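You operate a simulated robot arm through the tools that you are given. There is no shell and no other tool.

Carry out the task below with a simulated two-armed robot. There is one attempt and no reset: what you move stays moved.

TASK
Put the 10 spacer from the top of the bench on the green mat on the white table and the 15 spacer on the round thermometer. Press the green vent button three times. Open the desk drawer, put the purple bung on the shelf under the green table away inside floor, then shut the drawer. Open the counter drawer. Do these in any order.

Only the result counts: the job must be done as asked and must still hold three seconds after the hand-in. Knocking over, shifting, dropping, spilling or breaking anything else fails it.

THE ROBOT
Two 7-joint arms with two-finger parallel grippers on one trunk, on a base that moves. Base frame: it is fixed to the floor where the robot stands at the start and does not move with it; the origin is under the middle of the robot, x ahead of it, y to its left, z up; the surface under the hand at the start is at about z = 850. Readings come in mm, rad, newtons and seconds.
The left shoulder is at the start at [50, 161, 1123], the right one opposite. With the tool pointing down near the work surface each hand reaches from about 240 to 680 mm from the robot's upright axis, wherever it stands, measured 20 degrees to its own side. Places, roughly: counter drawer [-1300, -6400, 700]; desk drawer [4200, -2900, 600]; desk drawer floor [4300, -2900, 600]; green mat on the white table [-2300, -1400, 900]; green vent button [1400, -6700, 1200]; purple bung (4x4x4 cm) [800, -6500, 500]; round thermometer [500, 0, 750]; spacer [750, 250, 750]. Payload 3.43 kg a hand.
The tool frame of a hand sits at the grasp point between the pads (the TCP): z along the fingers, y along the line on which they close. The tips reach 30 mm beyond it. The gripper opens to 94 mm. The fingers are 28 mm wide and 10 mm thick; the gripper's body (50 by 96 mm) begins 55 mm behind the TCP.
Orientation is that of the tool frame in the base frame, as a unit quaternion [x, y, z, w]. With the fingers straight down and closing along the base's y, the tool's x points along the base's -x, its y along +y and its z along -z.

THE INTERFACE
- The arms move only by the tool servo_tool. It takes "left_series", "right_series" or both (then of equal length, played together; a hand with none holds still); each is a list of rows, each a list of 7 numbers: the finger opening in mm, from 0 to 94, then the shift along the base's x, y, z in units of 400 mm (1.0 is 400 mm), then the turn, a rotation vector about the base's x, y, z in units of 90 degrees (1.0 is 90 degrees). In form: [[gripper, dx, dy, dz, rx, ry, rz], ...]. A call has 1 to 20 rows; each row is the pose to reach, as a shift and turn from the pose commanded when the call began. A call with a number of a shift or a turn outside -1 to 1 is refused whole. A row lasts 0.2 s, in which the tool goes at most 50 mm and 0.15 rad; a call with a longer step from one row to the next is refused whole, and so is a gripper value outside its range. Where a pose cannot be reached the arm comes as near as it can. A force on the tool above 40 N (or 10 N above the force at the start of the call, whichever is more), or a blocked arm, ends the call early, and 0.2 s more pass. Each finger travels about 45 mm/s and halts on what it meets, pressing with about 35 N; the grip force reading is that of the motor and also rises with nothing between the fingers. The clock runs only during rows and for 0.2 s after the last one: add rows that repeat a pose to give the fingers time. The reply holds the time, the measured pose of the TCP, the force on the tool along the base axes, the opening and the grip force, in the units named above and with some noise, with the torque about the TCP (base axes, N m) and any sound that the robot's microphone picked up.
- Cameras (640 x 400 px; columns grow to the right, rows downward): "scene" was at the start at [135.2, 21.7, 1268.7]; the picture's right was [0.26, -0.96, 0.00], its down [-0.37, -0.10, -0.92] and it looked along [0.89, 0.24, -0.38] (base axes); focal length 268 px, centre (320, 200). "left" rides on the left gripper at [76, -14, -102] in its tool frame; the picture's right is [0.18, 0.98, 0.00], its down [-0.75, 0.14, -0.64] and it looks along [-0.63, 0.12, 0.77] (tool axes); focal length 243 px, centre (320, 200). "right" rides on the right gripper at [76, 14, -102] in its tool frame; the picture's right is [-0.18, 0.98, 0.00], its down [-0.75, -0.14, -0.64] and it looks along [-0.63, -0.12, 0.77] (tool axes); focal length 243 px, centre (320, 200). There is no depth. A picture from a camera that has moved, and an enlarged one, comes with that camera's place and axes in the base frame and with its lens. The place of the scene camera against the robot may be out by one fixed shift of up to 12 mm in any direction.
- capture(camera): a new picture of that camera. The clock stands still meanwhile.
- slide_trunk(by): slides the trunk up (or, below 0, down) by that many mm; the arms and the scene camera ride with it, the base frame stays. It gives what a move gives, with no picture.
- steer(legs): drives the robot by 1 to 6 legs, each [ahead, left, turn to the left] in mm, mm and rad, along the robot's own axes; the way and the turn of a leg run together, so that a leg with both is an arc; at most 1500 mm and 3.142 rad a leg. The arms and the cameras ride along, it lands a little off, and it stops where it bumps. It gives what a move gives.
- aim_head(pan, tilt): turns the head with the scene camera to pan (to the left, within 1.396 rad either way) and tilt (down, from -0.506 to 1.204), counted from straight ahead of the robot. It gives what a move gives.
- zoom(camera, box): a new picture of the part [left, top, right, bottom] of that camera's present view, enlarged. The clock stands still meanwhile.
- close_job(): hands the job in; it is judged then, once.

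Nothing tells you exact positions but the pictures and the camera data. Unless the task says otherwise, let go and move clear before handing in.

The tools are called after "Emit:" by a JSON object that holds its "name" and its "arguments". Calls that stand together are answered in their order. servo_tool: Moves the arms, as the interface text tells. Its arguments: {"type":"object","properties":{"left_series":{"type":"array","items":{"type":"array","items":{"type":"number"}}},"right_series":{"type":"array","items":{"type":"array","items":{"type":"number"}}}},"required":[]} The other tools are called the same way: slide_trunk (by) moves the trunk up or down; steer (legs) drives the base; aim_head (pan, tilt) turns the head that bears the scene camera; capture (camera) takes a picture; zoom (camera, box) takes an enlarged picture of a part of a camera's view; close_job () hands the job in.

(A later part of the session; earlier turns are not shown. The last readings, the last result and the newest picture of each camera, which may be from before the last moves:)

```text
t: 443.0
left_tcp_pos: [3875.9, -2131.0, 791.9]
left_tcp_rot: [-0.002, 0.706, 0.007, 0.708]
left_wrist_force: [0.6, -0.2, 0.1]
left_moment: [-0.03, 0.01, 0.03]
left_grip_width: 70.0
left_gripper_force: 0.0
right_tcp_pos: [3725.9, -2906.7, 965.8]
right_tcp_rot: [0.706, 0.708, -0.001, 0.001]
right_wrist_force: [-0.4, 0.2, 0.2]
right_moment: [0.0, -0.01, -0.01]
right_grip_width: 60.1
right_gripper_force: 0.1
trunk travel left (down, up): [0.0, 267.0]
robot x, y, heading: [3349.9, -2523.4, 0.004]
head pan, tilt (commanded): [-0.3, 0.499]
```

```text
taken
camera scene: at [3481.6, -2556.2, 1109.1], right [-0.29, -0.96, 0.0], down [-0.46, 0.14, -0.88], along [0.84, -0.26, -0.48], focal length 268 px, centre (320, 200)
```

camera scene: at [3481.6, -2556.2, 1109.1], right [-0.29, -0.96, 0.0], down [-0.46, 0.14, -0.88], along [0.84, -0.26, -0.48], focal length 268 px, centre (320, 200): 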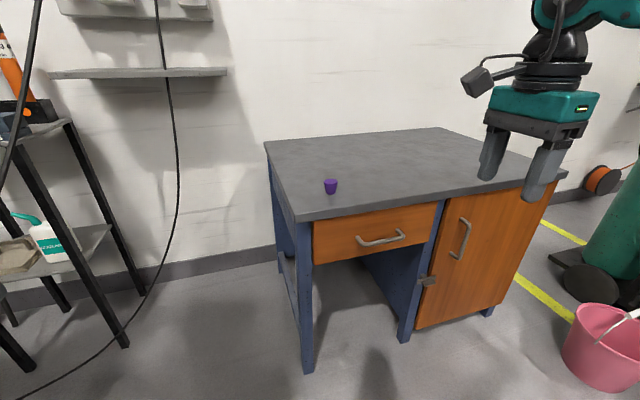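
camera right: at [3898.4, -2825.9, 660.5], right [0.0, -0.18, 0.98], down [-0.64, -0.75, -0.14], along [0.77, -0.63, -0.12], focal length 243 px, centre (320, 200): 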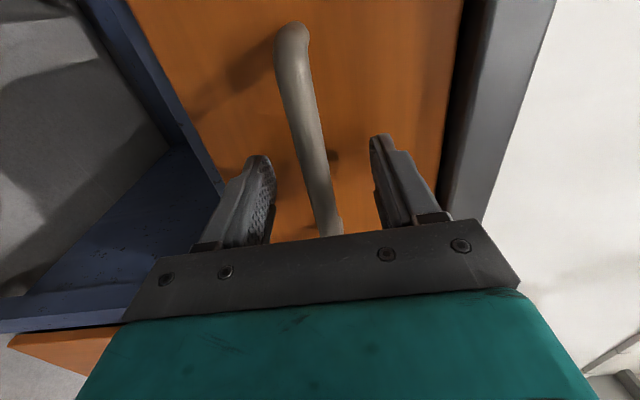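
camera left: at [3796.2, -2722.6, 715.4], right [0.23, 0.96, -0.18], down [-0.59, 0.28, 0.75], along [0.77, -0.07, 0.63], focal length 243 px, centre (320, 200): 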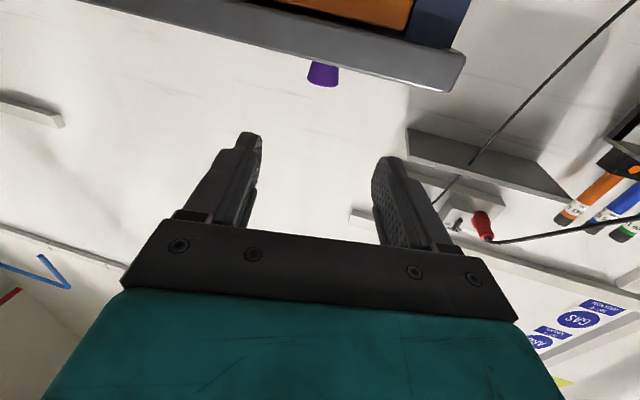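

Emit:
{"name": "servo_tool", "arguments": {"right_series": [[60, 0.08, 0, -0.07, 0, 0, 0], [60, 0.165, 0, -0.15, 0, 0, 0], [60, 0.165, 0, -0.15, 0, 0, 0]]}}

Emit:
{"name": "servo_tool", "arguments": {"right_series": [[60, 0.02, 0, -0.02, 0, -0.083, 0], [60, 0.04, 0, -0.04, 0, -0.167, 0], [60, 0.06, 0, -0.06, 0, -0.25, 0], [60, 0.08, 0, -0.08, 0, -0.333, 0], [60, 0.1, 0, -0.1, 0, -0.417, 0], [60, 0.12, 0, -0.12, 0, -0.5, 0], [60, 0.14, 0, -0.14, 0, -0.583, 0], [60, 0.16, 0, -0.16, 0, -0.667, 0], [60, 0.18, 0, -0.18, 0, -0.75, 0], [60, 0.2, 0, -0.2, 0, -0.833, 0], [60, 0.2, 0, -0.22, 0, -0.917, 0], [60, 0.2, 0, -0.24, 0, -1.0, 0], [60, 0.2, 0, -0.24, 0, -1.0, 0]]}}

Emit:
{"name": "servo_tool", "arguments": {"right_series": [[60, 0, 0.005, -0.08, 0, 0, 0], [60, 0, 0.01, -0.16, 0, 0, 0], [60, 0, 0.01, -0.24, 0, 0, 0], [60, 0, 0.01, -0.32, 0, 0, 0], [60, 0, 0.01, -0.4, 0, 0, 0], [60, 0, 0.01, -0.41, 0, 0, 0], [60, 0, 0.01, -0.41, 0, 0, 0]]}}

Emit:
{"name": "capture", "arguments": {"camera": "right"}}

```text
t: 443.8
left_tcp_pos: [3876.1, -2130.1, 792.0]
left_tcp_rot: [-0.003, 0.706, 0.008, 0.708]
left_wrist_force: [0.6, 0.5, 0.1]
left_moment: [0.01, 0.0, -0.02]
left_grip_width: 70.1
left_gripper_force: 0.1
right_tcp_pos: [3790.0, -2908.1, 905.1]
right_tcp_rot: [0.706, 0.709, -0.001, 0.0]
right_wrist_force: [0.4, -0.1, 0.0]
right_moment: [0.01, -0.01, 0.02]
right_grip_width: 60.1
right_gripper_force: 0.1
trunk travel left (down, up): [0.0, 267.0]
robot x, y, heading: [3348.8, -2526.7, 0.0]
head pan, tilt (commanded): [-0.3, 0.499]
```

```text
t: 446.6
left_tcp_pos: [3875.6, -2131.1, 791.7]
left_tcp_rot: [-0.001, 0.706, 0.005, 0.708]
left_wrist_force: [0.1, -0.6, -0.1]
left_moment: [0.0, -0.03, 0.03]
left_grip_width: 70.0
left_gripper_force: 0.1
right_tcp_pos: [3859.9, -2934.2, 886.8]
right_tcp_rot: [0.557, 0.561, 0.433, 0.433]
right_wrist_force: [-0.5, 1.3, 0.2]
right_moment: [0.02, -0.01, -0.01]
right_grip_width: 60.3
right_gripper_force: 0.1
right hand out of reach, approached as far as the arm can: row 9, 10, 11, 12, 13
trunk travel left (down, up): [0.0, 267.0]
robot x, y, heading: [3346.5, -2528.5, 0.001]
head pan, tilt (commanded): [-0.3, 0.499]
```

```text
t: 448.2
left_tcp_pos: [3877.0, -2130.4, 792.5]
left_tcp_rot: [-0.002, 0.706, 0.007, 0.708]
left_wrist_force: [0.0, 0.2, -0.3]
left_moment: [0.0, 0.0, 0.03]
left_grip_width: 70.0
left_gripper_force: 0.0
right_tcp_pos: [3860.4, -2926.7, 720.7]
right_tcp_rot: [0.557, 0.561, 0.432, 0.433]
right_wrist_force: [0.7, 0.8, 0.8]
right_moment: [-0.02, 0.0, -0.04]
right_grip_width: 59.9
right_gripper_force: 0.2
trunk travel left (down, up): [0.0, 267.0]
robot x, y, heading: [3346.0, -2525.1, 0.003]
head pan, tilt (commanded): [-0.3, 0.499]
```

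```text
taken
camera right: at [3765.4, -2851.9, 761.4], right [0.25, -0.18, 0.95], down [-0.65, -0.76, 0.03], along [0.72, -0.63, -0.3], focal length 243 px, centre (320, 200)
```

right: 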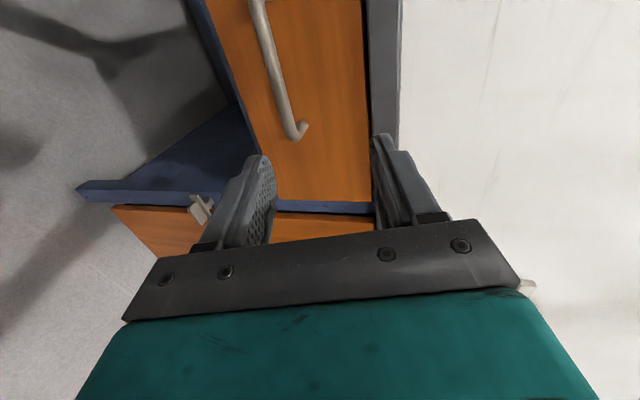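

Emit:
{"name": "servo_tool", "arguments": {"right_series": [[60, 0, 0.02, -0.02, 0, -0.05, 0], [60, 0, 0.04, -0.06, 0, -0.1, 0], [60, 0, 0.05, -0.1, 0, -0.15, 0], [60, 0, 0.05, -0.15, 0, -0.16, 0], [60, 0, 0.05, -0.19, 0, -0.16, 0], [60, 0, 0.05, -0.19, 0, -0.16, 0]]}}

Emit:
{"name": "capture", "arguments": {"camera": "right"}}

```text
t: 449.6
left_tcp_pos: [3876.5, -2130.1, 791.6]
left_tcp_rot: [-0.002, 0.706, 0.006, 0.708]
left_wrist_force: [-1.1, 0.0, 0.0]
left_moment: [0.03, -0.02, -0.03]
left_grip_width: 70.1
left_gripper_force: 0.1
right_tcp_pos: [3858.4, -2906.7, 644.9]
right_tcp_rot: [0.498, 0.503, 0.5, 0.5]
right_wrist_force: [-0.4, 0.2, -0.3]
right_moment: [-0.01, 0.02, 0.01]
right_grip_width: 59.8
right_gripper_force: 0.0
trunk travel left (down, up): [0.0, 267.0]
robot x, y, heading: [3347.8, -2526.1, 0.003]
head pan, tilt (commanded): [-0.3, 0.499]
```

```text
taken
camera right: at [3756.8, -2830.2, 660.1], right [0.0, -0.18, 0.98], down [-0.64, -0.76, -0.14], along [0.77, -0.63, -0.12], focal length 243 px, centre (320, 200)
```

right: 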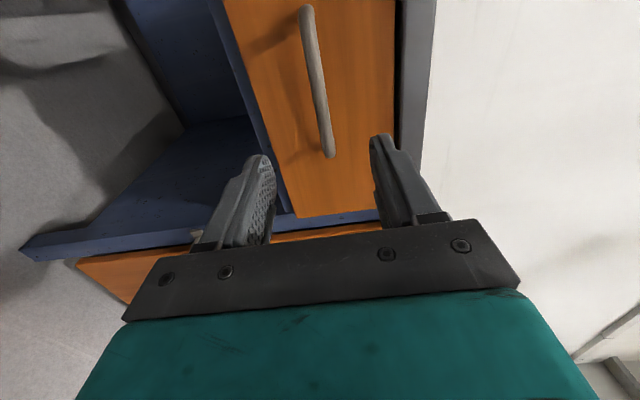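

Emit:
{"name": "steer", "arguments": {"legs": [[65, 0, 0]]}}

Emit:
{"name": "servo_tool", "arguments": {"right_series": [[60, 0.05, 0.005, 0.002, 0, 0, 0], [60, 0.1, 0.01, 0.002, 0, 0, 0], [60, 0.15, 0.01, 0.002, 0, 0, 0], [60, 0.1875, 0.01, 0.002, 0, 0, 0], [60, 0.1875, 0.01, 0.002, 0, 0, 0]]}}

Emit:
{"name": "capture", "arguments": {"camera": "right"}}

```text
t: 450.6
left_tcp_pos: [3940.0, -2129.2, 791.1]
left_tcp_rot: [-0.002, 0.706, 0.007, 0.708]
left_wrist_force: [-0.4, 0.6, 0.1]
left_moment: [0.0, -0.02, 0.0]
left_grip_width: 70.0
left_gripper_force: 0.1
right_tcp_pos: [3923.5, -2905.9, 645.4]
right_tcp_rot: [0.498, 0.502, 0.5, 0.5]
right_wrist_force: [-0.1, -0.1, 0.2]
right_moment: [0.0, 0.02, -0.01]
right_grip_width: 60.2
right_gripper_force: 0.1
trunk travel left (down, up): [0.0, 267.0]
robot x, y, heading: [3416.9, -2524.9, 0.001]
head pan, tilt (commanded): [-0.3, 0.499]
```

```text
t: 451.8
left_tcp_pos: [3940.7, -2130.7, 792.4]
left_tcp_rot: [-0.001, 0.706, 0.007, 0.708]
left_wrist_force: [-0.8, 0.7, -0.5]
left_moment: [0.0, -0.01, 0.02]
left_grip_width: 69.9
left_gripper_force: 0.0
right_tcp_pos: [4000.2, -2900.9, 646.3]
right_tcp_rot: [0.498, 0.503, 0.499, 0.5]
right_wrist_force: [-0.3, 0.9, 0.3]
right_moment: [0.02, 0.01, -0.01]
right_grip_width: 60.1
right_gripper_force: 0.1
trunk travel left (down, up): [0.0, 267.0]
robot x, y, heading: [3414.2, -2527.3, 0.001]
head pan, tilt (commanded): [-0.3, 0.499]
```

```text
taken
camera right: at [3897.3, -2825.8, 661.3], right [0.0, -0.18, 0.98], down [-0.64, -0.76, -0.14], along [0.77, -0.63, -0.12], focal length 243 px, centre (320, 200)
```

right: 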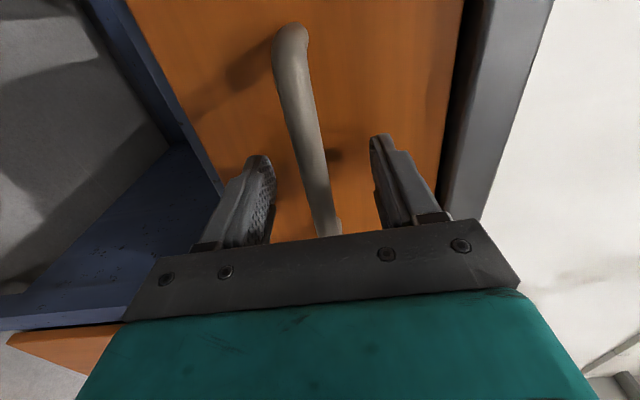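

Emit:
{"name": "servo_tool", "arguments": {"right_series": [[40, 0, 0, 0, 0, 0, 0], [20, 0, 0, 0, 0, 0, 0], [0, 0, 0, 0, 0, 0, 0], [0, 0, 0, 0, 0, 0, 0], [0, 0, 0, 0, 0, 0, 0], [0, -0.03, 0, 0, 0, 0, 0], [0, -0.06, 0, 0, 0, 0, 0], [0, -0.09, 0, 0, 0, 0, 0], [0, -0.1, 0, 0, 0, 0, 0], [0, -0.1, 0, 0, 0, 0, 0]]}}

Emit:
{"name": "steer", "arguments": {"legs": [[-200, 0, 0]]}}

Emit:
{"name": "capture", "arguments": {"camera": "scene"}}

```text
t: 453.9
left_tcp_pos: [3939.7, -2130.2, 791.3]
left_tcp_rot: [-0.002, 0.707, 0.007, 0.708]
left_wrist_force: [-0.6, -0.6, 0.2]
left_moment: [-0.01, 0.02, 0.01]
left_grip_width: 70.3
left_gripper_force: 0.2
right_tcp_pos: [3958.1, -2901.7, 645.7]
right_tcp_rot: [0.501, 0.503, 0.498, 0.498]
right_wrist_force: [4.5, 0.6, -6.9]
right_moment: [0.32, 0.02, -0.17]
right_grip_width: 18.3
right_gripper_force: 45.2
trunk travel left (down, up): [0.0, 267.0]
robot x, y, heading: [3410.7, -2525.6, 0.0]
head pan, tilt (commanded): [-0.3, 0.499]
```

```text
t: 455.6
left_tcp_pos: [3740.6, -2131.8, 790.9]
left_tcp_rot: [-0.001, 0.706, 0.006, 0.708]
left_wrist_force: [-0.8, -0.1, 0.2]
left_moment: [-0.01, 0.01, -0.01]
left_grip_width: 70.1
left_gripper_force: 0.1
right_tcp_pos: [3754.9, -2900.9, 644.9]
right_tcp_rot: [0.499, 0.503, 0.498, 0.499]
right_wrist_force: [-5.2, 14.4, -7.7]
right_moment: [0.27, -0.04, 0.06]
right_grip_width: 18.4
right_gripper_force: 45.4
trunk travel left (down, up): [0.0, 267.0]
robot x, y, heading: [3210.3, -2526.9, 0.003]
head pan, tilt (commanded): [-0.3, 0.499]
```

```text
taken
camera scene: at [3344.6, -2556.2, 1109.0], right [-0.3, -0.96, 0.0], down [-0.46, 0.14, -0.88], along [0.84, -0.26, -0.48], focal length 268 px, centre (320, 200)
```

scene: 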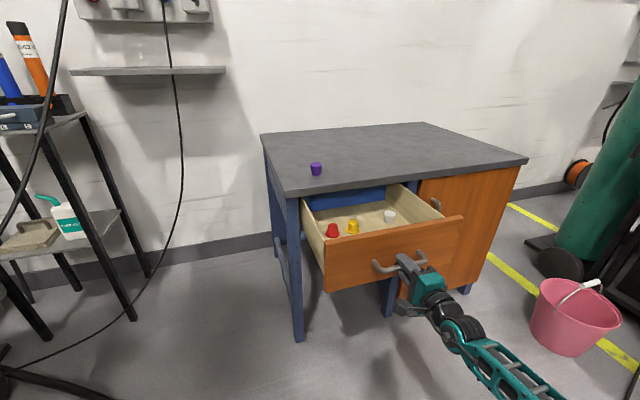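

Open by 245 mm. I release, withdraw the hand, and turn it to point down.

Emit:
{"name": "servo_tool", "arguments": {"right_series": [[20, 0, 0, 0, 0, 0, 0], [40, 0, 0, 0, 0, 0, 0], [60, 0, 0, 0, 0, 0, 0], [60, 0, 0, 0, 0, 0, 0], [60, -0.05, 0, 0, 0, 0, 0], [60, -0.1, 0, 0, 0, 0, 0], [60, -0.15, 0, 0, 0, 0, 0], [60, -0.2, 0, 0, 0, 0, 0]]}}

Emit:
{"name": "servo_tool", "arguments": {"right_series": [[60, 0, 0, 0.1, 0, 0, 0], [60, 0, 0, 0.2, 0, 0, 0], [60, 0, 0, 0.3, 0, 0, 0], [60, 0, 0, 0.4, 0, 0, 0], [60, 0, 0, 0.5, 0, 0.083, 0], [60, -0.03, 0, 0.55, 0, 0.167, 0], [60, -0.06, 0, 0.6, 0, 0.25, 0], [60, -0.09, 0, 0.65, 0, 0.333, 0], [60, -0.12, 0, 0.68, 0, 0.417, 0], [60, -0.15, 0, 0.7, 0, 0.5, 0], [60, -0.18, 0, 0.72, 0, 0.583, 0], [60, -0.2, 0, 0.74, 0, 0.667, 0], [60, -0.2, 0, 0.76, 0, 0.75, 0], [60, -0.2, 0, 0.78, 0, 0.833, 0], [60, -0.2, 0, 0.8, 0, 0.917, 0], [60, -0.2, 0, 0.8, 0, 1.0, 0], [60, -0.2, 0, 0.8, 0, 1.0, 0]]}}

Emit:
{"name": "capture", "arguments": {"camera": "scene"}}

```text
t: 457.4
left_tcp_pos: [3740.5, -2131.3, 793.2]
left_tcp_rot: [-0.002, 0.706, 0.006, 0.708]
left_wrist_force: [-0.6, 0.1, -0.4]
left_moment: [-0.01, -0.01, 0.02]
left_grip_width: 69.7
left_gripper_force: 0.0
right_tcp_pos: [3674.8, -2900.9, 644.1]
right_tcp_rot: [0.5, 0.503, 0.499, 0.499]
right_wrist_force: [0.5, 0.4, -0.6]
right_moment: [0.01, 0.02, -0.01]
right_grip_width: 59.9
right_gripper_force: 0.2
trunk travel left (down, up): [0.0, 267.0]
robot x, y, heading: [3205.5, -2526.5, 0.003]
head pan, tilt (commanded): [-0.3, 0.499]
```

```text
t: 461.0
left_tcp_pos: [3740.0, -2131.2, 792.2]
left_tcp_rot: [-0.001, 0.706, 0.006, 0.708]
left_wrist_force: [-0.4, 1.1, -0.4]
left_moment: [0.0, -0.01, -0.02]
left_grip_width: 69.8
left_gripper_force: 0.2
right_tcp_pos: [3594.4, -2900.9, 965.9]
right_tcp_rot: [0.706, 0.708, 0.0, -0.003]
right_wrist_force: [-0.2, 0.5, 0.7]
right_moment: [-0.01, -0.02, 0.02]
right_grip_width: 59.9
right_gripper_force: 0.0
trunk travel left (down, up): [0.0, 267.0]
robot x, y, heading: [3213.1, -2531.0, -0.005]
head pan, tilt (commanded): [-0.3, 0.499]
```

```text
taken
camera scene: at [3344.2, -2556.3, 1109.1], right [-0.3, -0.96, 0.0], down [-0.46, 0.14, -0.88], along [0.84, -0.26, -0.48], focal length 268 px, centre (320, 200)
```

scene: 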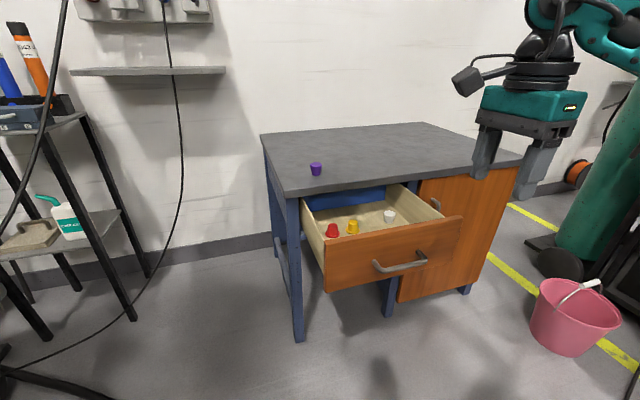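

Now I move so the downward right hand comes above the bung on the desk.

Emit:
{"name": "steer", "arguments": {"legs": [[0, 125, 0.004], [380, 0, 0]]}}

Emit:
{"name": "capture", "arguments": {"camera": "right"}}

Emit:
{"name": "capture", "arguments": {"camera": "scene"}}

```text
t: 464.7
left_tcp_pos: [4120.3, -2004.3, 791.0]
left_tcp_rot: [-0.003, 0.706, 0.007, 0.708]
left_wrist_force: [-0.2, 0.2, 0.7]
left_moment: [0.01, 0.0, -0.04]
left_grip_width: 69.9
left_gripper_force: 0.1
right_tcp_pos: [3975.6, -2774.8, 965.7]
right_tcp_rot: [0.705, 0.709, -0.001, -0.003]
right_wrist_force: [0.9, 1.1, 0.9]
right_moment: [-0.01, 0.0, -0.01]
right_grip_width: 60.1
right_gripper_force: 0.1
trunk travel left (down, up): [0.0, 267.0]
robot x, y, heading: [3590.9, -2404.2, 0.001]
head pan, tilt (commanded): [-0.3, 0.499]
```

```text
taken
camera right: at [3990.7, -2699.3, 1069.0], right [0.98, -0.18, 0.0], down [-0.13, -0.76, 0.64], along [-0.12, -0.63, -0.77], focal length 243 px, centre (320, 200)
```

right: 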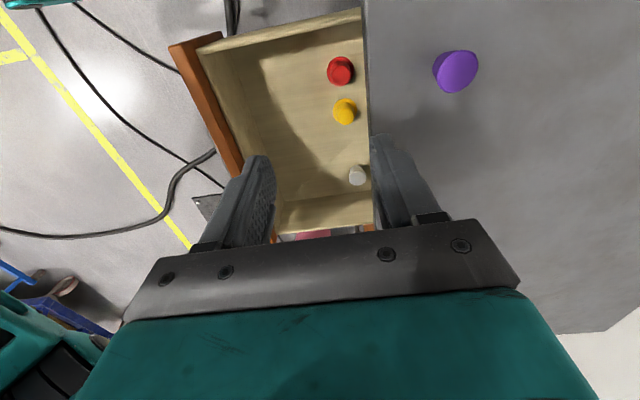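

```text
taken
camera scene: at [3724.5, -2429.9, 1109.1], right [-0.3, -0.96, 0.0], down [-0.46, 0.14, -0.88], along [0.84, -0.26, -0.48], focal length 268 px, centre (320, 200)
```

scene: 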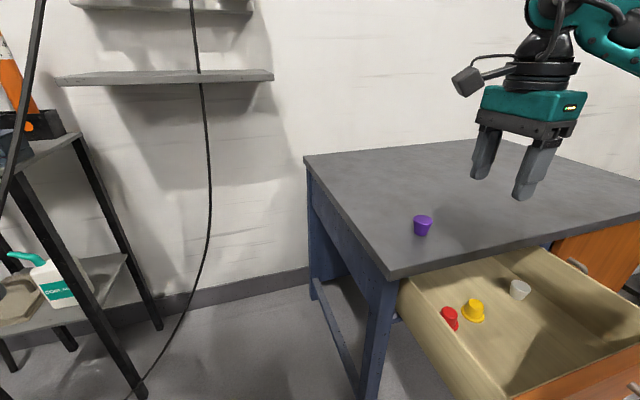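

From the wrist camera the bung is at about [4118, -2779]; the drawer's free front strip is centred near [3939, -2935]. I move above the bung.

Emit:
{"name": "servo_tool", "arguments": {"right_series": [[60, 0.07, -0.002, -0.03, 0, 0, 0], [60, 0.14, -0.004, -0.06, 0, 0, 0], [60, 0.21, -0.006, -0.09, 0, 0, 0], [60, 0.28, -0.008, -0.12, 0, 0, 0], [60, 0.35, -0.01, -0.15, 0, 0, 0], [60, 0.356, -0.01, -0.165, 0, 0, 0], [60, 0.356, -0.01, -0.165, 0, 0, 0]]}}

Emit:
{"name": "capture", "arguments": {"camera": "right"}}

```text
t: 466.3
left_tcp_pos: [4119.2, -2004.2, 791.7]
left_tcp_rot: [-0.001, 0.706, 0.006, 0.708]
left_wrist_force: [0.4, 0.1, 0.1]
left_moment: [-0.01, -0.02, 0.01]
left_grip_width: 70.0
left_gripper_force: 0.1
right_tcp_pos: [4118.1, -2777.9, 897.2]
right_tcp_rot: [0.705, 0.709, -0.001, -0.003]
right_wrist_force: [-0.5, 0.5, 0.2]
right_moment: [0.0, 0.03, 0.03]
right_grip_width: 59.9
right_gripper_force: 0.2
trunk travel left (down, up): [0.0, 267.0]
robot x, y, heading: [3591.2, -2399.4, 0.0]
head pan, tilt (commanded): [-0.3, 0.499]
```

```text
taken
camera right: at [4133.0, -2701.7, 1002.0], right [0.98, -0.18, -0.01], down [-0.13, -0.76, 0.64], along [-0.12, -0.63, -0.77], focal length 243 px, centre (320, 200)
```

right: 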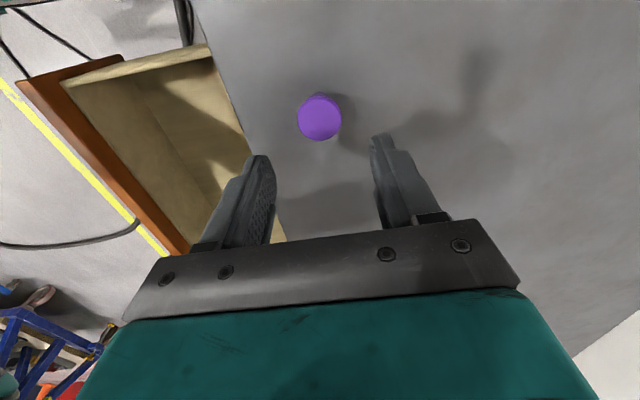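

Centred. I descend around the bung and grip it from above.

Emit:
{"name": "servo_tool", "arguments": {"right_series": [[72, 0, 0, -0.06, 0, 0, 0], [72, 0, 0, -0.12, 0, 0, 0], [72, 0, 0, -0.18, 0, 0, 0], [72, 0, 0, -0.23, 0, 0, 0], [72, 0, 0, -0.25, 0, 0, 0], [72, 0, 0, -0.25, 0, 0, 0]]}}

Emit:
{"name": "capture", "arguments": {"camera": "right"}}

Emit:
{"name": "zoom", "arguments": {"camera": "scene", "box": [360, 150, 520, 270]}}

```text
t: 467.7
left_tcp_pos: [4120.2, -2005.0, 792.9]
left_tcp_rot: [-0.002, 0.706, 0.007, 0.708]
left_wrist_force: [-0.2, -0.9, 0.3]
left_moment: [0.02, 0.0, -0.03]
left_grip_width: 69.8
left_gripper_force: 0.0
right_tcp_pos: [4118.0, -2778.7, 799.1]
right_tcp_rot: [0.706, 0.709, -0.001, -0.002]
right_wrist_force: [0.4, 0.0, -0.2]
right_moment: [0.01, -0.02, 0.02]
right_grip_width: 72.0
right_gripper_force: 0.0
trunk travel left (down, up): [0.0, 267.0]
robot x, y, heading: [3591.3, -2397.7, -0.002]
head pan, tilt (commanded): [-0.3, 0.499]
```

```text
taken
camera right: at [4132.8, -2702.7, 903.2], right [0.98, -0.18, 0.0], down [-0.13, -0.76, 0.64], along [-0.12, -0.63, -0.77], focal length 243 px, centre (320, 200)
```

right: 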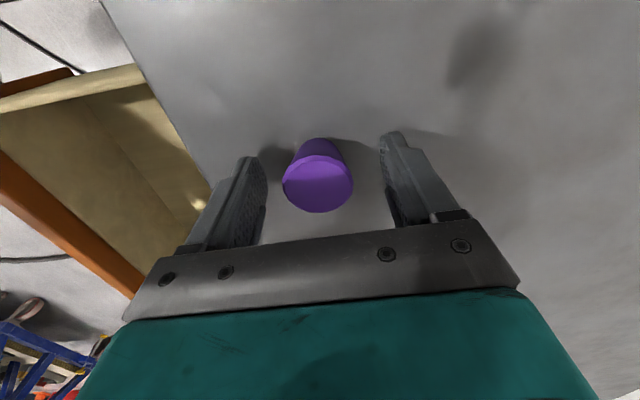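

```text
3.33 times, centred on (440, 210) of scene
camera zoom: at [3724.5, -2429.9, 1109.1], right [-0.3, -0.96, 0.0], down [-0.46, 0.14, -0.88], along [0.84, -0.26, -0.48], focal length 892 px, centre (-80, 167)
```

zoom: 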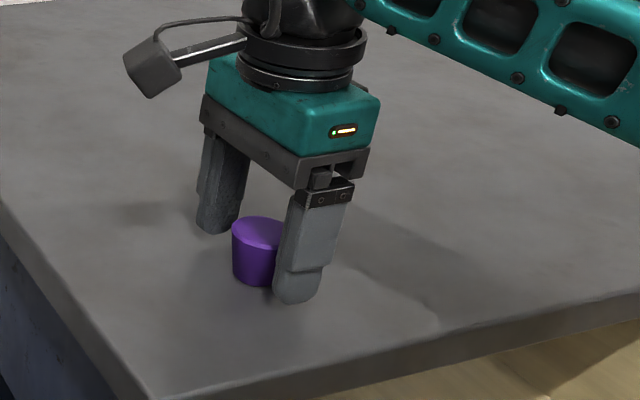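

Emit:
{"name": "servo_tool", "arguments": {"right_series": [[55, 0, 0, -0.005, 0, 0, 0], [40, 0, 0, -0.005, 0, 0, 0], [25, 0, 0, -0.005, 0, 0, 0], [10, 0, 0, -0.005, 0, 0, 0], [10, 0, 0, -0.005, 0, 0, 0], [10, 0, 0, -0.005, 0, 0, 0]]}}

Emit:
{"name": "servo_tool", "arguments": {"right_series": [[10, 0, 0, 0.05, 0, 0, 0], [10, 0, 0, 0.13, 0, 0, 0], [10, 0, 0, 0.21, 0, 0, 0], [10, 0, 0, 0.25, 0, 0, 0], [10, 0, 0, 0.25, 0, 0, 0]]}}

Emit:
{"name": "capture", "arguments": {"camera": "right"}}

Emit:
{"name": "capture", "arguments": {"camera": "scene"}}

```text
t: 469.1
left_tcp_pos: [4119.9, -2004.3, 792.5]
left_tcp_rot: [-0.001, 0.706, 0.006, 0.708]
left_wrist_force: [-0.3, 0.3, 0.2]
left_moment: [-0.02, -0.01, 0.02]
left_grip_width: 70.1
left_gripper_force: 0.0
right_tcp_pos: [4116.9, -2778.4, 797.8]
right_tcp_rot: [0.705, 0.709, 0.001, -0.002]
right_wrist_force: [0.2, 0.8, -0.2]
right_moment: [0.03, -0.01, 0.0]
right_grip_width: 38.8
right_gripper_force: 35.2
trunk travel left (down, up): [0.0, 267.0]
robot x, y, heading: [3592.3, -2400.9, -0.001]
head pan, tilt (commanded): [-0.3, 0.499]
```

```text
t: 470.3
left_tcp_pos: [4119.8, -2004.9, 792.0]
left_tcp_rot: [-0.002, 0.706, 0.006, 0.708]
left_wrist_force: [0.4, 0.8, -0.5]
left_moment: [0.0, 0.01, 0.03]
left_grip_width: 69.9
left_gripper_force: 0.1
right_tcp_pos: [4119.2, -2778.8, 897.0]
right_tcp_rot: [0.706, 0.708, -0.001, -0.003]
right_wrist_force: [-0.5, -0.1, -0.2]
right_moment: [0.01, -0.04, 0.03]
right_grip_width: 38.8
right_gripper_force: 34.9
trunk travel left (down, up): [0.0, 267.0]
robot x, y, heading: [3595.2, -2400.7, -0.001]
head pan, tilt (commanded): [-0.3, 0.499]
```

```text
taken
camera right: at [4133.9, -2702.7, 1001.6], right [0.98, -0.18, -0.01], down [-0.13, -0.76, 0.64], along [-0.12, -0.63, -0.77], focal length 243 px, centre (320, 200)
```

right: 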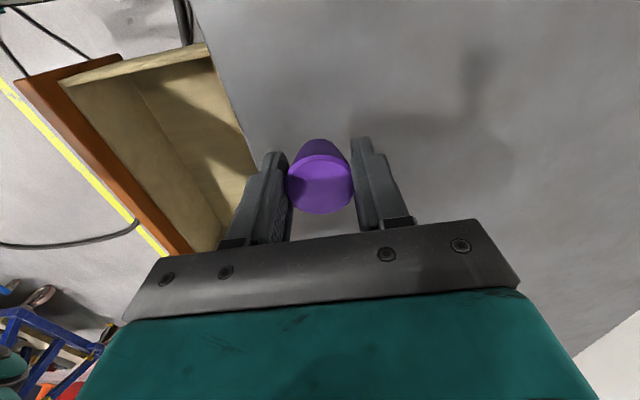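

```text
taken
camera scene: at [3724.5, -2429.9, 1109.1], right [-0.3, -0.96, 0.0], down [-0.46, 0.14, -0.88], along [0.84, -0.26, -0.48], focal length 268 px, centre (320, 200)
```

scene: 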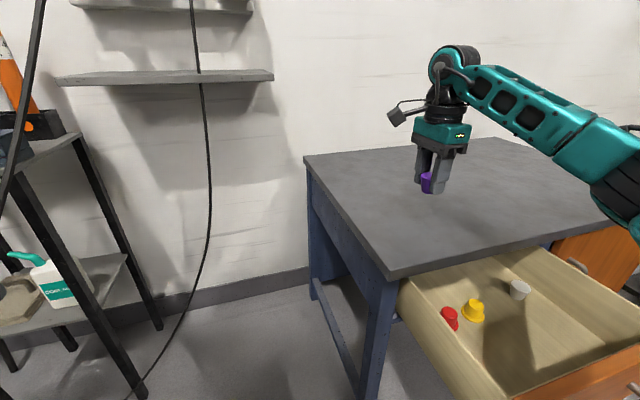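

The bung is held upright from above. I move the base so the hand comes over the drawer's free front strip.

Emit:
{"name": "steer", "arguments": {"legs": [[-95, 0, 0], [0, -155, 0]]}}

Emit:
{"name": "capture", "arguments": {"camera": "right"}}

Emit:
{"name": "capture", "arguments": {"camera": "scene"}}

```text
t: 473.1
left_tcp_pos: [4022.8, -2158.0, 792.1]
left_tcp_rot: [-0.002, 0.706, 0.007, 0.708]
left_wrist_force: [0.3, 0.4, 0.5]
left_moment: [0.03, 0.02, 0.0]
left_grip_width: 69.7
left_gripper_force: 0.0
right_tcp_pos: [4022.8, -2932.4, 897.9]
right_tcp_rot: [0.706, 0.709, 0.0, -0.002]
right_wrist_force: [-0.5, 0.0, -1.2]
right_moment: [0.04, -0.02, 0.0]
right_grip_width: 38.7
right_gripper_force: 34.5
trunk travel left (down, up): [0.0, 267.0]
robot x, y, heading: [3497.8, -2554.0, 0.002]
head pan, tilt (commanded): [-0.3, 0.499]
```

```text
taken
camera right: at [4037.8, -2857.4, 1001.3], right [0.98, -0.18, 0.0], down [-0.13, -0.76, 0.64], along [-0.12, -0.63, -0.77], focal length 243 px, centre (320, 200)
```

right: 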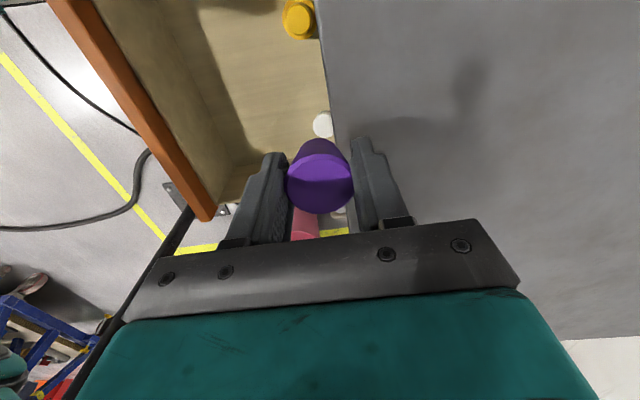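

```text
taken
camera scene: at [3628.3, -2584.6, 1109.1], right [-0.3, -0.96, 0.0], down [-0.46, 0.14, -0.88], along [0.84, -0.26, -0.48], focal length 268 px, centre (320, 200)
```

scene: 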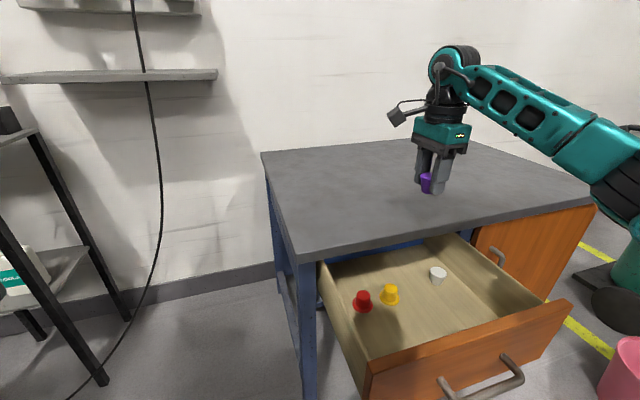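

Emit:
{"name": "servo_tool", "arguments": {"right_series": [[10, -0.08, 0, 0, 0, 0, 0], [10, -0.16, 0, 0, 0, 0, 0], [10, -0.2325, 0, 0, 0, 0, 0], [10, -0.2325, 0, -0.08, 0, 0, 0], [10, -0.2325, 0, -0.16, 0, 0, 0], [10, -0.2325, 0, -0.24, 0, 0, 0], [10, -0.2325, 0, -0.32, 0, 0, 0], [10, -0.2325, 0, -0.35, 0, 0, 0], [10, -0.2325, 0, -0.35, 0, 0, 0]]}}

Emit:
{"name": "capture", "arguments": {"camera": "right"}}

Emit:
{"name": "capture", "arguments": {"camera": "scene"}}

```text
t: 475.1
left_tcp_pos: [4024.2, -2158.9, 792.2]
left_tcp_rot: [-0.001, 0.706, 0.006, 0.708]
left_wrist_force: [-0.7, 0.1, -0.5]
left_moment: [0.03, 0.0, 0.0]
left_grip_width: 69.8
left_gripper_force: 0.1
right_tcp_pos: [3930.8, -2934.3, 756.6]
right_tcp_rot: [0.706, 0.709, 0.0, -0.003]
right_wrist_force: [-0.6, -0.6, 0.3]
right_moment: [-0.04, -0.01, -0.02]
right_grip_width: 38.3
right_gripper_force: 35.4
trunk travel left (down, up): [0.0, 267.0]
robot x, y, heading: [3493.9, -2558.6, 0.0]
head pan, tilt (commanded): [-0.3, 0.499]
```

```text
taken
camera right: at [3945.4, -2858.6, 860.6], right [0.98, -0.18, 0.0], down [-0.13, -0.76, 0.64], along [-0.12, -0.63, -0.77], focal length 243 px, centre (320, 200)
```

right: 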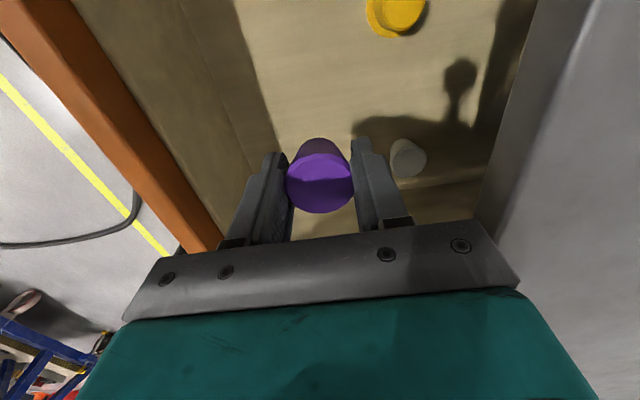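

```text
taken
camera scene: at [3628.3, -2584.6, 1109.1], right [-0.3, -0.96, 0.0], down [-0.46, 0.14, -0.88], along [0.84, -0.26, -0.48], focal length 268 px, centre (320, 200)
```

scene: 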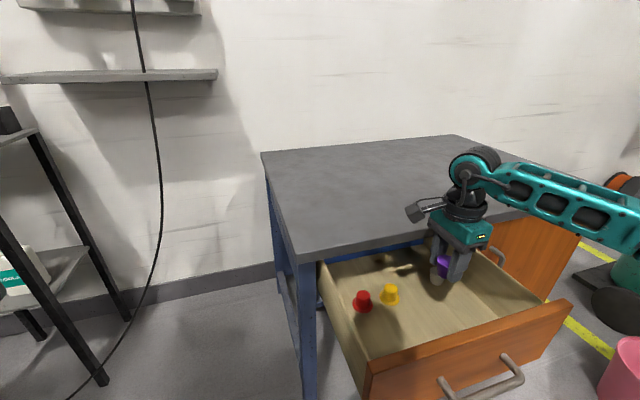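

Emit:
{"name": "servo_tool", "arguments": {"right_series": [[10, 0.025, 0, -0.05, 0, 0, 0], [10, 0.025, 0, -0.12, 0, 0, 0], [10, 0.025, 0, -0.19, 0, 0, 0], [10, 0.025, 0, -0.24, 0, 0, 0], [10, 0.025, 0, -0.265, 0, 0, 0], [10, 0.025, 0, -0.265, 0, 0, 0]]}}

Emit:
{"name": "capture", "arguments": {"camera": "right"}}

Emit:
{"name": "zoom", "arguments": {"camera": "scene", "box": [340, 180, 580, 380]}}

```text
t: 476.5
left_tcp_pos: [4022.1, -2158.7, 792.6]
left_tcp_rot: [-0.001, 0.706, 0.006, 0.708]
left_wrist_force: [0.2, -0.3, 0.2]
left_moment: [0.01, 0.01, 0.03]
left_grip_width: 70.1
left_gripper_force: 0.1
right_tcp_pos: [3939.9, -2932.7, 651.0]
right_tcp_rot: [0.705, 0.709, -0.001, -0.004]
right_wrist_force: [0.4, 0.8, 0.1]
right_moment: [-0.02, -0.02, 0.0]
right_grip_width: 38.4
right_gripper_force: 34.9
trunk travel left (down, up): [0.0, 267.0]
robot x, y, heading: [3491.5, -2557.8, 0.003]
head pan, tilt (commanded): [-0.3, 0.499]
```

```text
taken
camera right: at [3955.2, -2857.3, 755.0], right [0.98, -0.18, -0.01], down [-0.13, -0.76, 0.64], along [-0.12, -0.63, -0.77], focal length 243 px, centre (320, 200)
```

right: 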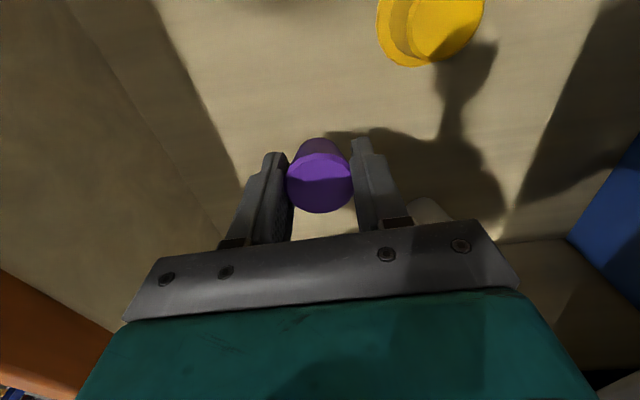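

```text
2.00 times, centred on (460, 280) of scene
camera zoom: at [3628.3, -2584.6, 1109.1], right [-0.3, -0.96, 0.0], down [-0.46, 0.14, -0.88], along [0.84, -0.26, -0.48], focal length 535 px, centre (40, 40)
```

zoom: 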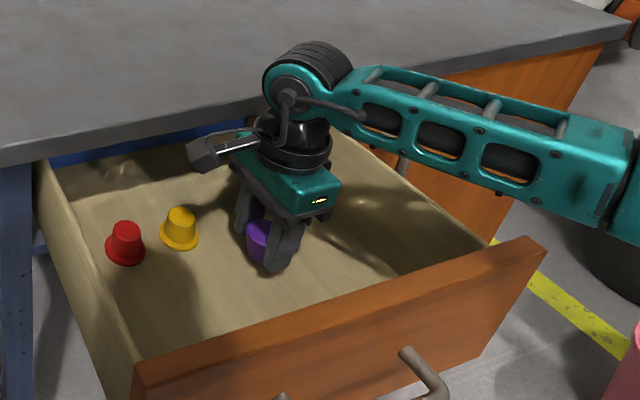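

Emit:
{"name": "servo_tool", "arguments": {"right_series": [[10, 0, 0, -0.0125, 0, 0, 0], [10, 0, 0, -0.02, 0, 0, 0], [10, 0, 0, -0.02, 0, 0, 0]]}}

Emit:
{"name": "servo_tool", "arguments": {"right_series": [[10, 0, 0, -0.0075, 0, 0, 0], [10, 0, 0, -0.0075, 0, 0, 0]]}}

Emit:
{"name": "servo_tool", "arguments": {"right_series": [[10, 0, 0, -0.0075, 0, 0, 0], [10, 0, 0, -0.0075, 0, 0, 0]]}}

```text
t: 477.3
left_tcp_pos: [4023.7, -2159.2, 793.2]
left_tcp_rot: [-0.002, 0.706, 0.006, 0.708]
left_wrist_force: [-0.3, 0.0, 0.0]
left_moment: [0.0, 0.03, 0.02]
left_grip_width: 69.7
left_gripper_force: 0.1
right_tcp_pos: [3940.1, -2933.1, 643.4]
right_tcp_rot: [0.705, 0.709, -0.001, -0.003]
right_wrist_force: [-0.2, 0.1, -0.7]
right_moment: [0.02, 0.01, 0.0]
right_grip_width: 38.1
right_gripper_force: 35.2
trunk travel left (down, up): [0.0, 267.0]
robot x, y, heading: [3497.1, -2550.6, -0.003]
head pan, tilt (commanded): [-0.3, 0.499]
```

```text
t: 477.9
left_tcp_pos: [4022.8, -2157.6, 790.7]
left_tcp_rot: [-0.002, 0.706, 0.006, 0.708]
left_wrist_force: [0.6, 0.1, -0.5]
left_moment: [0.05, -0.01, 0.0]
left_grip_width: 70.0
left_gripper_force: 0.1
right_tcp_pos: [3939.6, -2933.1, 640.8]
right_tcp_rot: [0.705, 0.709, -0.001, -0.003]
right_wrist_force: [0.4, -0.2, 0.3]
right_moment: [-0.01, 0.03, 0.05]
right_grip_width: 38.0
right_gripper_force: 35.6
trunk travel left (down, up): [0.0, 267.0]
robot x, y, heading: [3495.9, -2553.4, -0.004]
head pan, tilt (commanded): [-0.3, 0.499]
```

```text
t: 478.5
left_tcp_pos: [4024.4, -2158.8, 792.5]
left_tcp_rot: [-0.001, 0.706, 0.006, 0.708]
left_wrist_force: [-0.1, 0.6, -0.7]
left_moment: [0.03, 0.0, 0.0]
left_grip_width: 69.9
left_gripper_force: 0.1
right_tcp_pos: [3939.3, -2933.2, 637.4]
right_tcp_rot: [0.705, 0.709, -0.001, -0.003]
right_wrist_force: [-0.5, 0.8, 0.0]
right_moment: [0.05, 0.02, -0.04]
right_grip_width: 38.1
right_gripper_force: 35.1
trunk travel left (down, up): [0.0, 267.0]
robot x, y, heading: [3498.6, -2559.3, 0.002]
head pan, tilt (commanded): [-0.3, 0.499]
```

Emit:
{"name": "servo_tool", "arguments": {"right_series": [[10, 0, 0, -0.0075, 0, 0, 0], [10, 0, 0, -0.0075, 0, 0, 0]]}}

Emit:
{"name": "servo_tool", "arguments": {"right_series": [[10, 0, 0, -0.0075, 0, 0, 0], [10, 0, 0, -0.0075, 0, 0, 0]]}}

Emit:
{"name": "servo_tool", "arguments": {"right_series": [[10, 0, 0, -0.0075, 0, 0, 0], [10, 0, 0, -0.0075, 0, 0, 0]]}}

Emit:
{"name": "zoom", "arguments": {"camera": "scene", "box": [400, 250, 520, 340]}}

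```text
t: 479.1
left_tcp_pos: [4023.6, -2159.0, 792.0]
left_tcp_rot: [-0.001, 0.706, 0.006, 0.708]
left_wrist_force: [0.4, 0.4, -0.7]
left_moment: [-0.01, 0.01, 0.0]
left_grip_width: 70.0
left_gripper_force: 0.0
right_tcp_pos: [3940.7, -2933.3, 635.2]
right_tcp_rot: [0.705, 0.709, 0.0, -0.002]
right_wrist_force: [-0.1, -0.4, 0.4]
right_moment: [0.02, 0.03, -0.01]
right_grip_width: 38.0
right_gripper_force: 34.9
trunk travel left (down, up): [0.0, 267.0]
robot x, y, heading: [3492.8, -2556.0, -0.002]
head pan, tilt (commanded): [-0.3, 0.499]
```

```text
t: 479.7
left_tcp_pos: [4023.7, -2159.5, 792.5]
left_tcp_rot: [-0.002, 0.706, 0.006, 0.708]
left_wrist_force: [0.0, -0.3, -0.4]
left_moment: [-0.02, 0.0, 0.02]
left_grip_width: 70.1
left_gripper_force: 0.0
right_tcp_pos: [3939.2, -2933.1, 630.7]
right_tcp_rot: [0.705, 0.709, 0.0, -0.002]
right_wrist_force: [0.2, -0.3, -0.7]
right_moment: [0.01, 0.0, -0.02]
right_grip_width: 38.2
right_gripper_force: 34.5
trunk travel left (down, up): [0.0, 267.0]
robot x, y, heading: [3493.1, -2556.5, -0.001]
head pan, tilt (commanded): [-0.3, 0.499]
```

```text
t: 480.3
left_tcp_pos: [4023.7, -2159.4, 792.8]
left_tcp_rot: [-0.001, 0.706, 0.005, 0.708]
left_wrist_force: [1.2, 0.2, -0.4]
left_moment: [-0.03, 0.0, 0.0]
left_grip_width: 70.2
left_gripper_force: 0.0
right_tcp_pos: [3939.8, -2933.3, 630.9]
right_tcp_rot: [0.705, 0.709, 0.0, -0.001]
right_wrist_force: [-1.9, -1.0, 10.0]
right_moment: [-0.02, -0.08, 0.01]
right_grip_width: 37.9
right_gripper_force: 34.7
trunk travel left (down, up): [0.0, 267.0]
robot x, y, heading: [3495.2, -2555.5, 0.001]
head pan, tilt (commanded): [-0.3, 0.499]
```

```text
4.44 times, centred on (460, 295) of scene
camera zoom: at [3627.6, -2584.1, 1109.4], right [-0.3, -0.96, 0.0], down [-0.46, 0.14, -0.88], along [0.84, -0.26, -0.48], focal length 1190 px, centre (-302, -222)
```

zoom: 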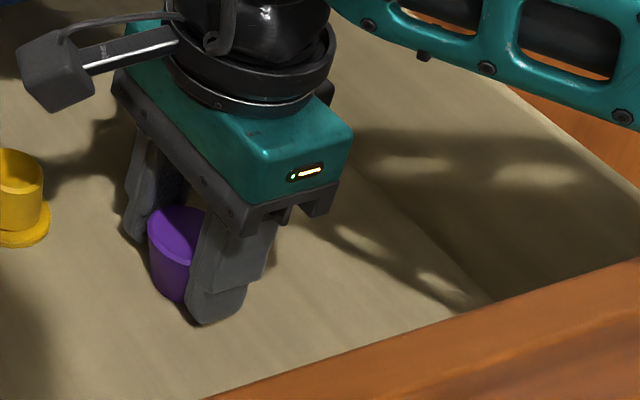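

Contact with the drawer floor (10 N). I open gently and rise straight up.

Emit:
{"name": "servo_tool", "arguments": {"right_series": [[40, 0, 0, 0.003, 0, 0, 0], [45, 0, 0, 0.003, 0, 0, 0], [52, 0, 0, 0.003, 0, 0, 0], [58, 0, 0, 0.003, 0, 0, 0], [58, 0, 0, 0.003, 0, 0, 0], [58, 0, 0, 0.003, 0, 0, 0]]}}

Emit:
{"name": "zoom", "arguments": {"camera": "scene", "box": [400, 250, 520, 340]}}

Emit:
{"name": "servo_tool", "arguments": {"right_series": [[58, 0, 0, 0.03, 0, 0, 0], [58, 0, 0, 0.08, 0, 0, 0], [58, 0, 0, 0.15, 0, 0, 0], [58, 0, 0, 0.23, 0, 0, 0], [58, 0, 0, 0.31, 0, 0, 0], [58, 0, 0, 0.39, 0, 0, 0], [58, 0, 0, 0.47, 0, 0, 0], [58, 0, 0, 0.55, 0, 0, 0], [58, 0, 0, 0.62, 0, 0, 0], [58, 0, 0, 0.62, 0, 0, 0]]}}

Emit:
{"name": "capture", "arguments": {"camera": "right"}}

Emit:
{"name": "capture", "arguments": {"camera": "scene"}}

```text
t: 481.7
left_tcp_pos: [4022.7, -2159.6, 792.1]
left_tcp_rot: [-0.001, 0.706, 0.007, 0.708]
left_wrist_force: [-0.3, -0.6, 0.2]
left_moment: [0.05, 0.04, 0.02]
left_grip_width: 70.0
left_gripper_force: 0.0
right_tcp_pos: [3939.9, -2934.3, 630.5]
right_tcp_rot: [0.706, 0.709, 0.0, -0.003]
right_wrist_force: [0.8, -0.3, -0.1]
right_moment: [0.0, 0.02, 0.03]
right_grip_width: 58.1
right_gripper_force: 0.0
trunk travel left (down, up): [0.0, 267.0]
robot x, y, heading: [3496.5, -2554.3, 0.002]
head pan, tilt (commanded): [-0.3, 0.499]
```

```text
4.44 times, centred on (460, 295) of scene
camera zoom: at [3628.3, -2584.6, 1109.1], right [-0.3, -0.96, 0.0], down [-0.46, 0.14, -0.88], along [0.84, -0.26, -0.48], focal length 1190 px, centre (-302, -222)
```

zoom: 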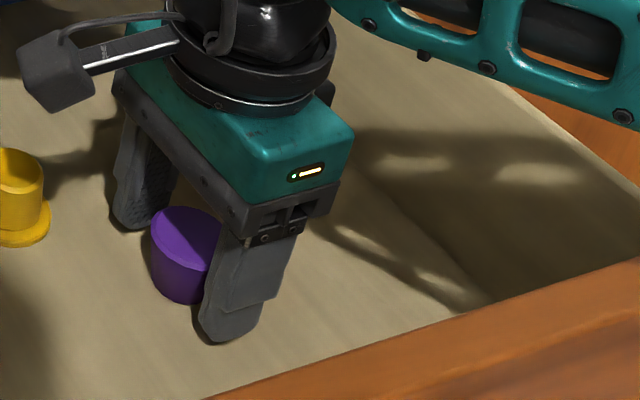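

```text
t: 483.9
left_tcp_pos: [4023.4, -2157.9, 792.0]
left_tcp_rot: [-0.001, 0.706, 0.006, 0.708]
left_wrist_force: [0.8, 0.8, 0.3]
left_moment: [0.04, 0.01, 0.02]
left_grip_width: 69.8
left_gripper_force: 0.0
right_tcp_pos: [3938.2, -2933.2, 878.3]
right_tcp_rot: [0.706, 0.709, 0.0, -0.003]
right_wrist_force: [-0.6, -0.2, 0.1]
right_moment: [-0.02, 0.0, 0.01]
right_grip_width: 57.9
right_gripper_force: 0.1
trunk travel left (down, up): [0.0, 267.0]
robot x, y, heading: [3495.5, -2556.6, 0.002]
head pan, tilt (commanded): [-0.3, 0.499]
```

```text
taken
camera right: at [3953.6, -2857.6, 982.6], right [0.98, -0.18, -0.01], down [-0.13, -0.76, 0.64], along [-0.12, -0.63, -0.77], focal length 243 px, centre (320, 200)
```

right: 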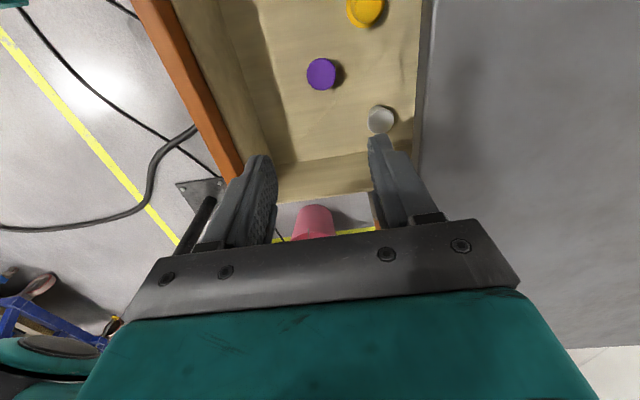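

```text
taken
camera scene: at [3628.2, -2584.6, 1109.1], right [-0.3, -0.96, 0.0], down [-0.46, 0.14, -0.88], along [0.84, -0.26, -0.48], focal length 268 px, centre (320, 200)
```

scene: 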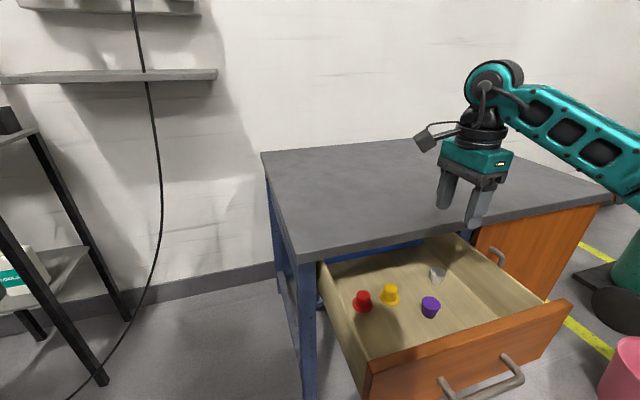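

The purple bung stands upright in the drawer, clear of the others. Now I back off, point the right hand forward again and push the drawer shut.

Emit:
{"name": "steer", "arguments": {"legs": [[-320, 0, 0]]}}

Emit:
{"name": "servo_tool", "arguments": {"right_series": [[60, 0.02, 0, -0.0, 0, -0.083, 0], [60, 0.04, 0, -0.02, 0, -0.167, 0], [60, 0.06, 0, -0.03, 0, -0.25, 0], [60, 0.08, 0, -0.04, 0, -0.333, 0], [60, 0.1, 0, -0.06, 0, -0.417, 0], [60, 0.12, 0, -0.08, 0, -0.5, 0], [60, 0.14, 0, -0.1, 0, -0.583, 0], [60, 0.16, 0, -0.12, 0, -0.667, 0], [60, 0.18, 0, -0.14, 0, -0.75, 0], [60, 0.2, 0, -0.16, 0, -0.833, 0], [60, 0.2, 0, -0.18, 0, -0.917, 0], [60, 0.2, 0, -0.2, 0, -1.0, 0], [60, 0.2, 0, -0.2, 0, -1.0, 0]]}}

Emit:
{"name": "capture", "arguments": {"camera": "scene"}}

```text
t: 486.0
left_tcp_pos: [3697.8, -2158.2, 792.5]
left_tcp_rot: [-0.001, 0.706, 0.006, 0.708]
left_wrist_force: [0.1, -0.4, -0.5]
left_moment: [0.0, -0.02, -0.02]
left_grip_width: 70.0
left_gripper_force: 0.0
right_tcp_pos: [3614.0, -2934.7, 878.0]
right_tcp_rot: [0.706, 0.709, -0.001, -0.003]
right_wrist_force: [-0.1, 0.4, 0.0]
right_moment: [-0.01, 0.03, 0.04]
right_grip_width: 58.1
right_gripper_force: 0.0
trunk travel left (down, up): [0.0, 267.0]
robot x, y, heading: [3169.2, -2550.3, 0.003]
head pan, tilt (commanded): [-0.3, 0.499]
```

```text
t: 488.8
left_tcp_pos: [3698.6, -2159.2, 792.9]
left_tcp_rot: [-0.002, 0.706, 0.007, 0.708]
left_wrist_force: [-0.3, 0.0, 0.3]
left_moment: [0.02, -0.02, -0.02]
left_grip_width: 70.0
left_gripper_force: 0.1
right_tcp_pos: [3692.1, -2933.8, 798.2]
right_tcp_rot: [0.499, 0.502, 0.499, 0.5]
right_wrist_force: [-0.5, 0.1, -0.1]
right_moment: [0.0, 0.0, 0.01]
right_grip_width: 59.7
right_gripper_force: 0.0
trunk travel left (down, up): [0.0, 267.0]
robot x, y, heading: [3167.3, -2556.4, -0.002]
head pan, tilt (commanded): [-0.3, 0.499]
```

```text
taken
camera scene: at [3303.1, -2584.8, 1109.1], right [-0.3, -0.96, 0.0], down [-0.46, 0.14, -0.88], along [0.84, -0.26, -0.48], focal length 268 px, centre (320, 200)
```

scene: 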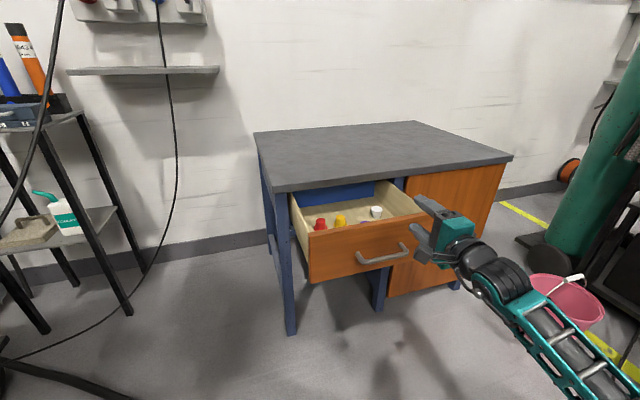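

Emit:
{"name": "servo_tool", "arguments": {"right_series": [[60, -0.06, 0.02, 0, 0, 0, 0], [60, -0.12, 0.04, 0, 0, 0, 0], [60, -0.17, 0.06, -0.03, 0, 0, 0], [60, -0.17, 0.0775, -0.1, 0, 0, 0], [60, -0.17, 0.0775, -0.18, 0, 0, 0], [60, -0.17, 0.0775, -0.26, 0, 0, 0], [60, -0.17, 0.0775, -0.34, 0, 0, 0], [60, -0.17, 0.0775, -0.3825, 0, 0, 0], [60, -0.17, 0.0775, -0.3825, 0, 0, 0]]}}

Emit:
{"name": "capture", "arguments": {"camera": "right"}}

```text
t: 490.8
left_tcp_pos: [3698.3, -2158.0, 792.1]
left_tcp_rot: [-0.002, 0.706, 0.007, 0.708]
left_wrist_force: [0.9, 0.1, 0.2]
left_moment: [0.01, 0.04, 0.01]
left_grip_width: 70.0
left_gripper_force: 0.2
right_tcp_pos: [3627.2, -2903.1, 644.2]
right_tcp_rot: [0.499, 0.503, 0.499, 0.499]
right_wrist_force: [0.0, -0.9, 0.4]
right_moment: [-0.02, -0.03, -0.01]
right_grip_width: 60.0
right_gripper_force: 0.1
trunk travel left (down, up): [0.0, 267.0]
robot x, y, heading: [3172.3, -2555.4, 0.001]
head pan, tilt (commanded): [-0.3, 0.499]
```

```text
taken
camera right: at [3525.0, -2827.4, 660.0], right [0.0, -0.18, 0.98], down [-0.64, -0.76, -0.13], along [0.77, -0.63, -0.12], focal length 243 px, centre (320, 200)
```

right: 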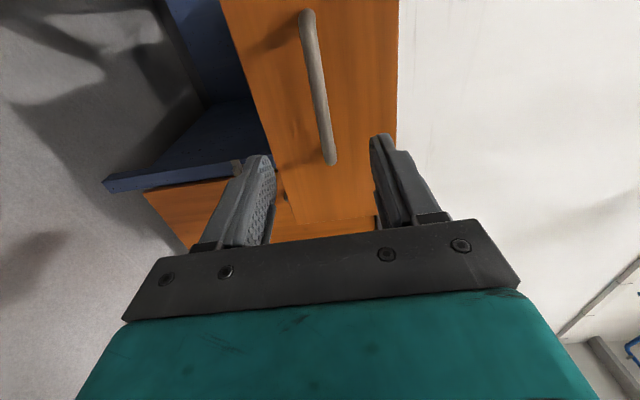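

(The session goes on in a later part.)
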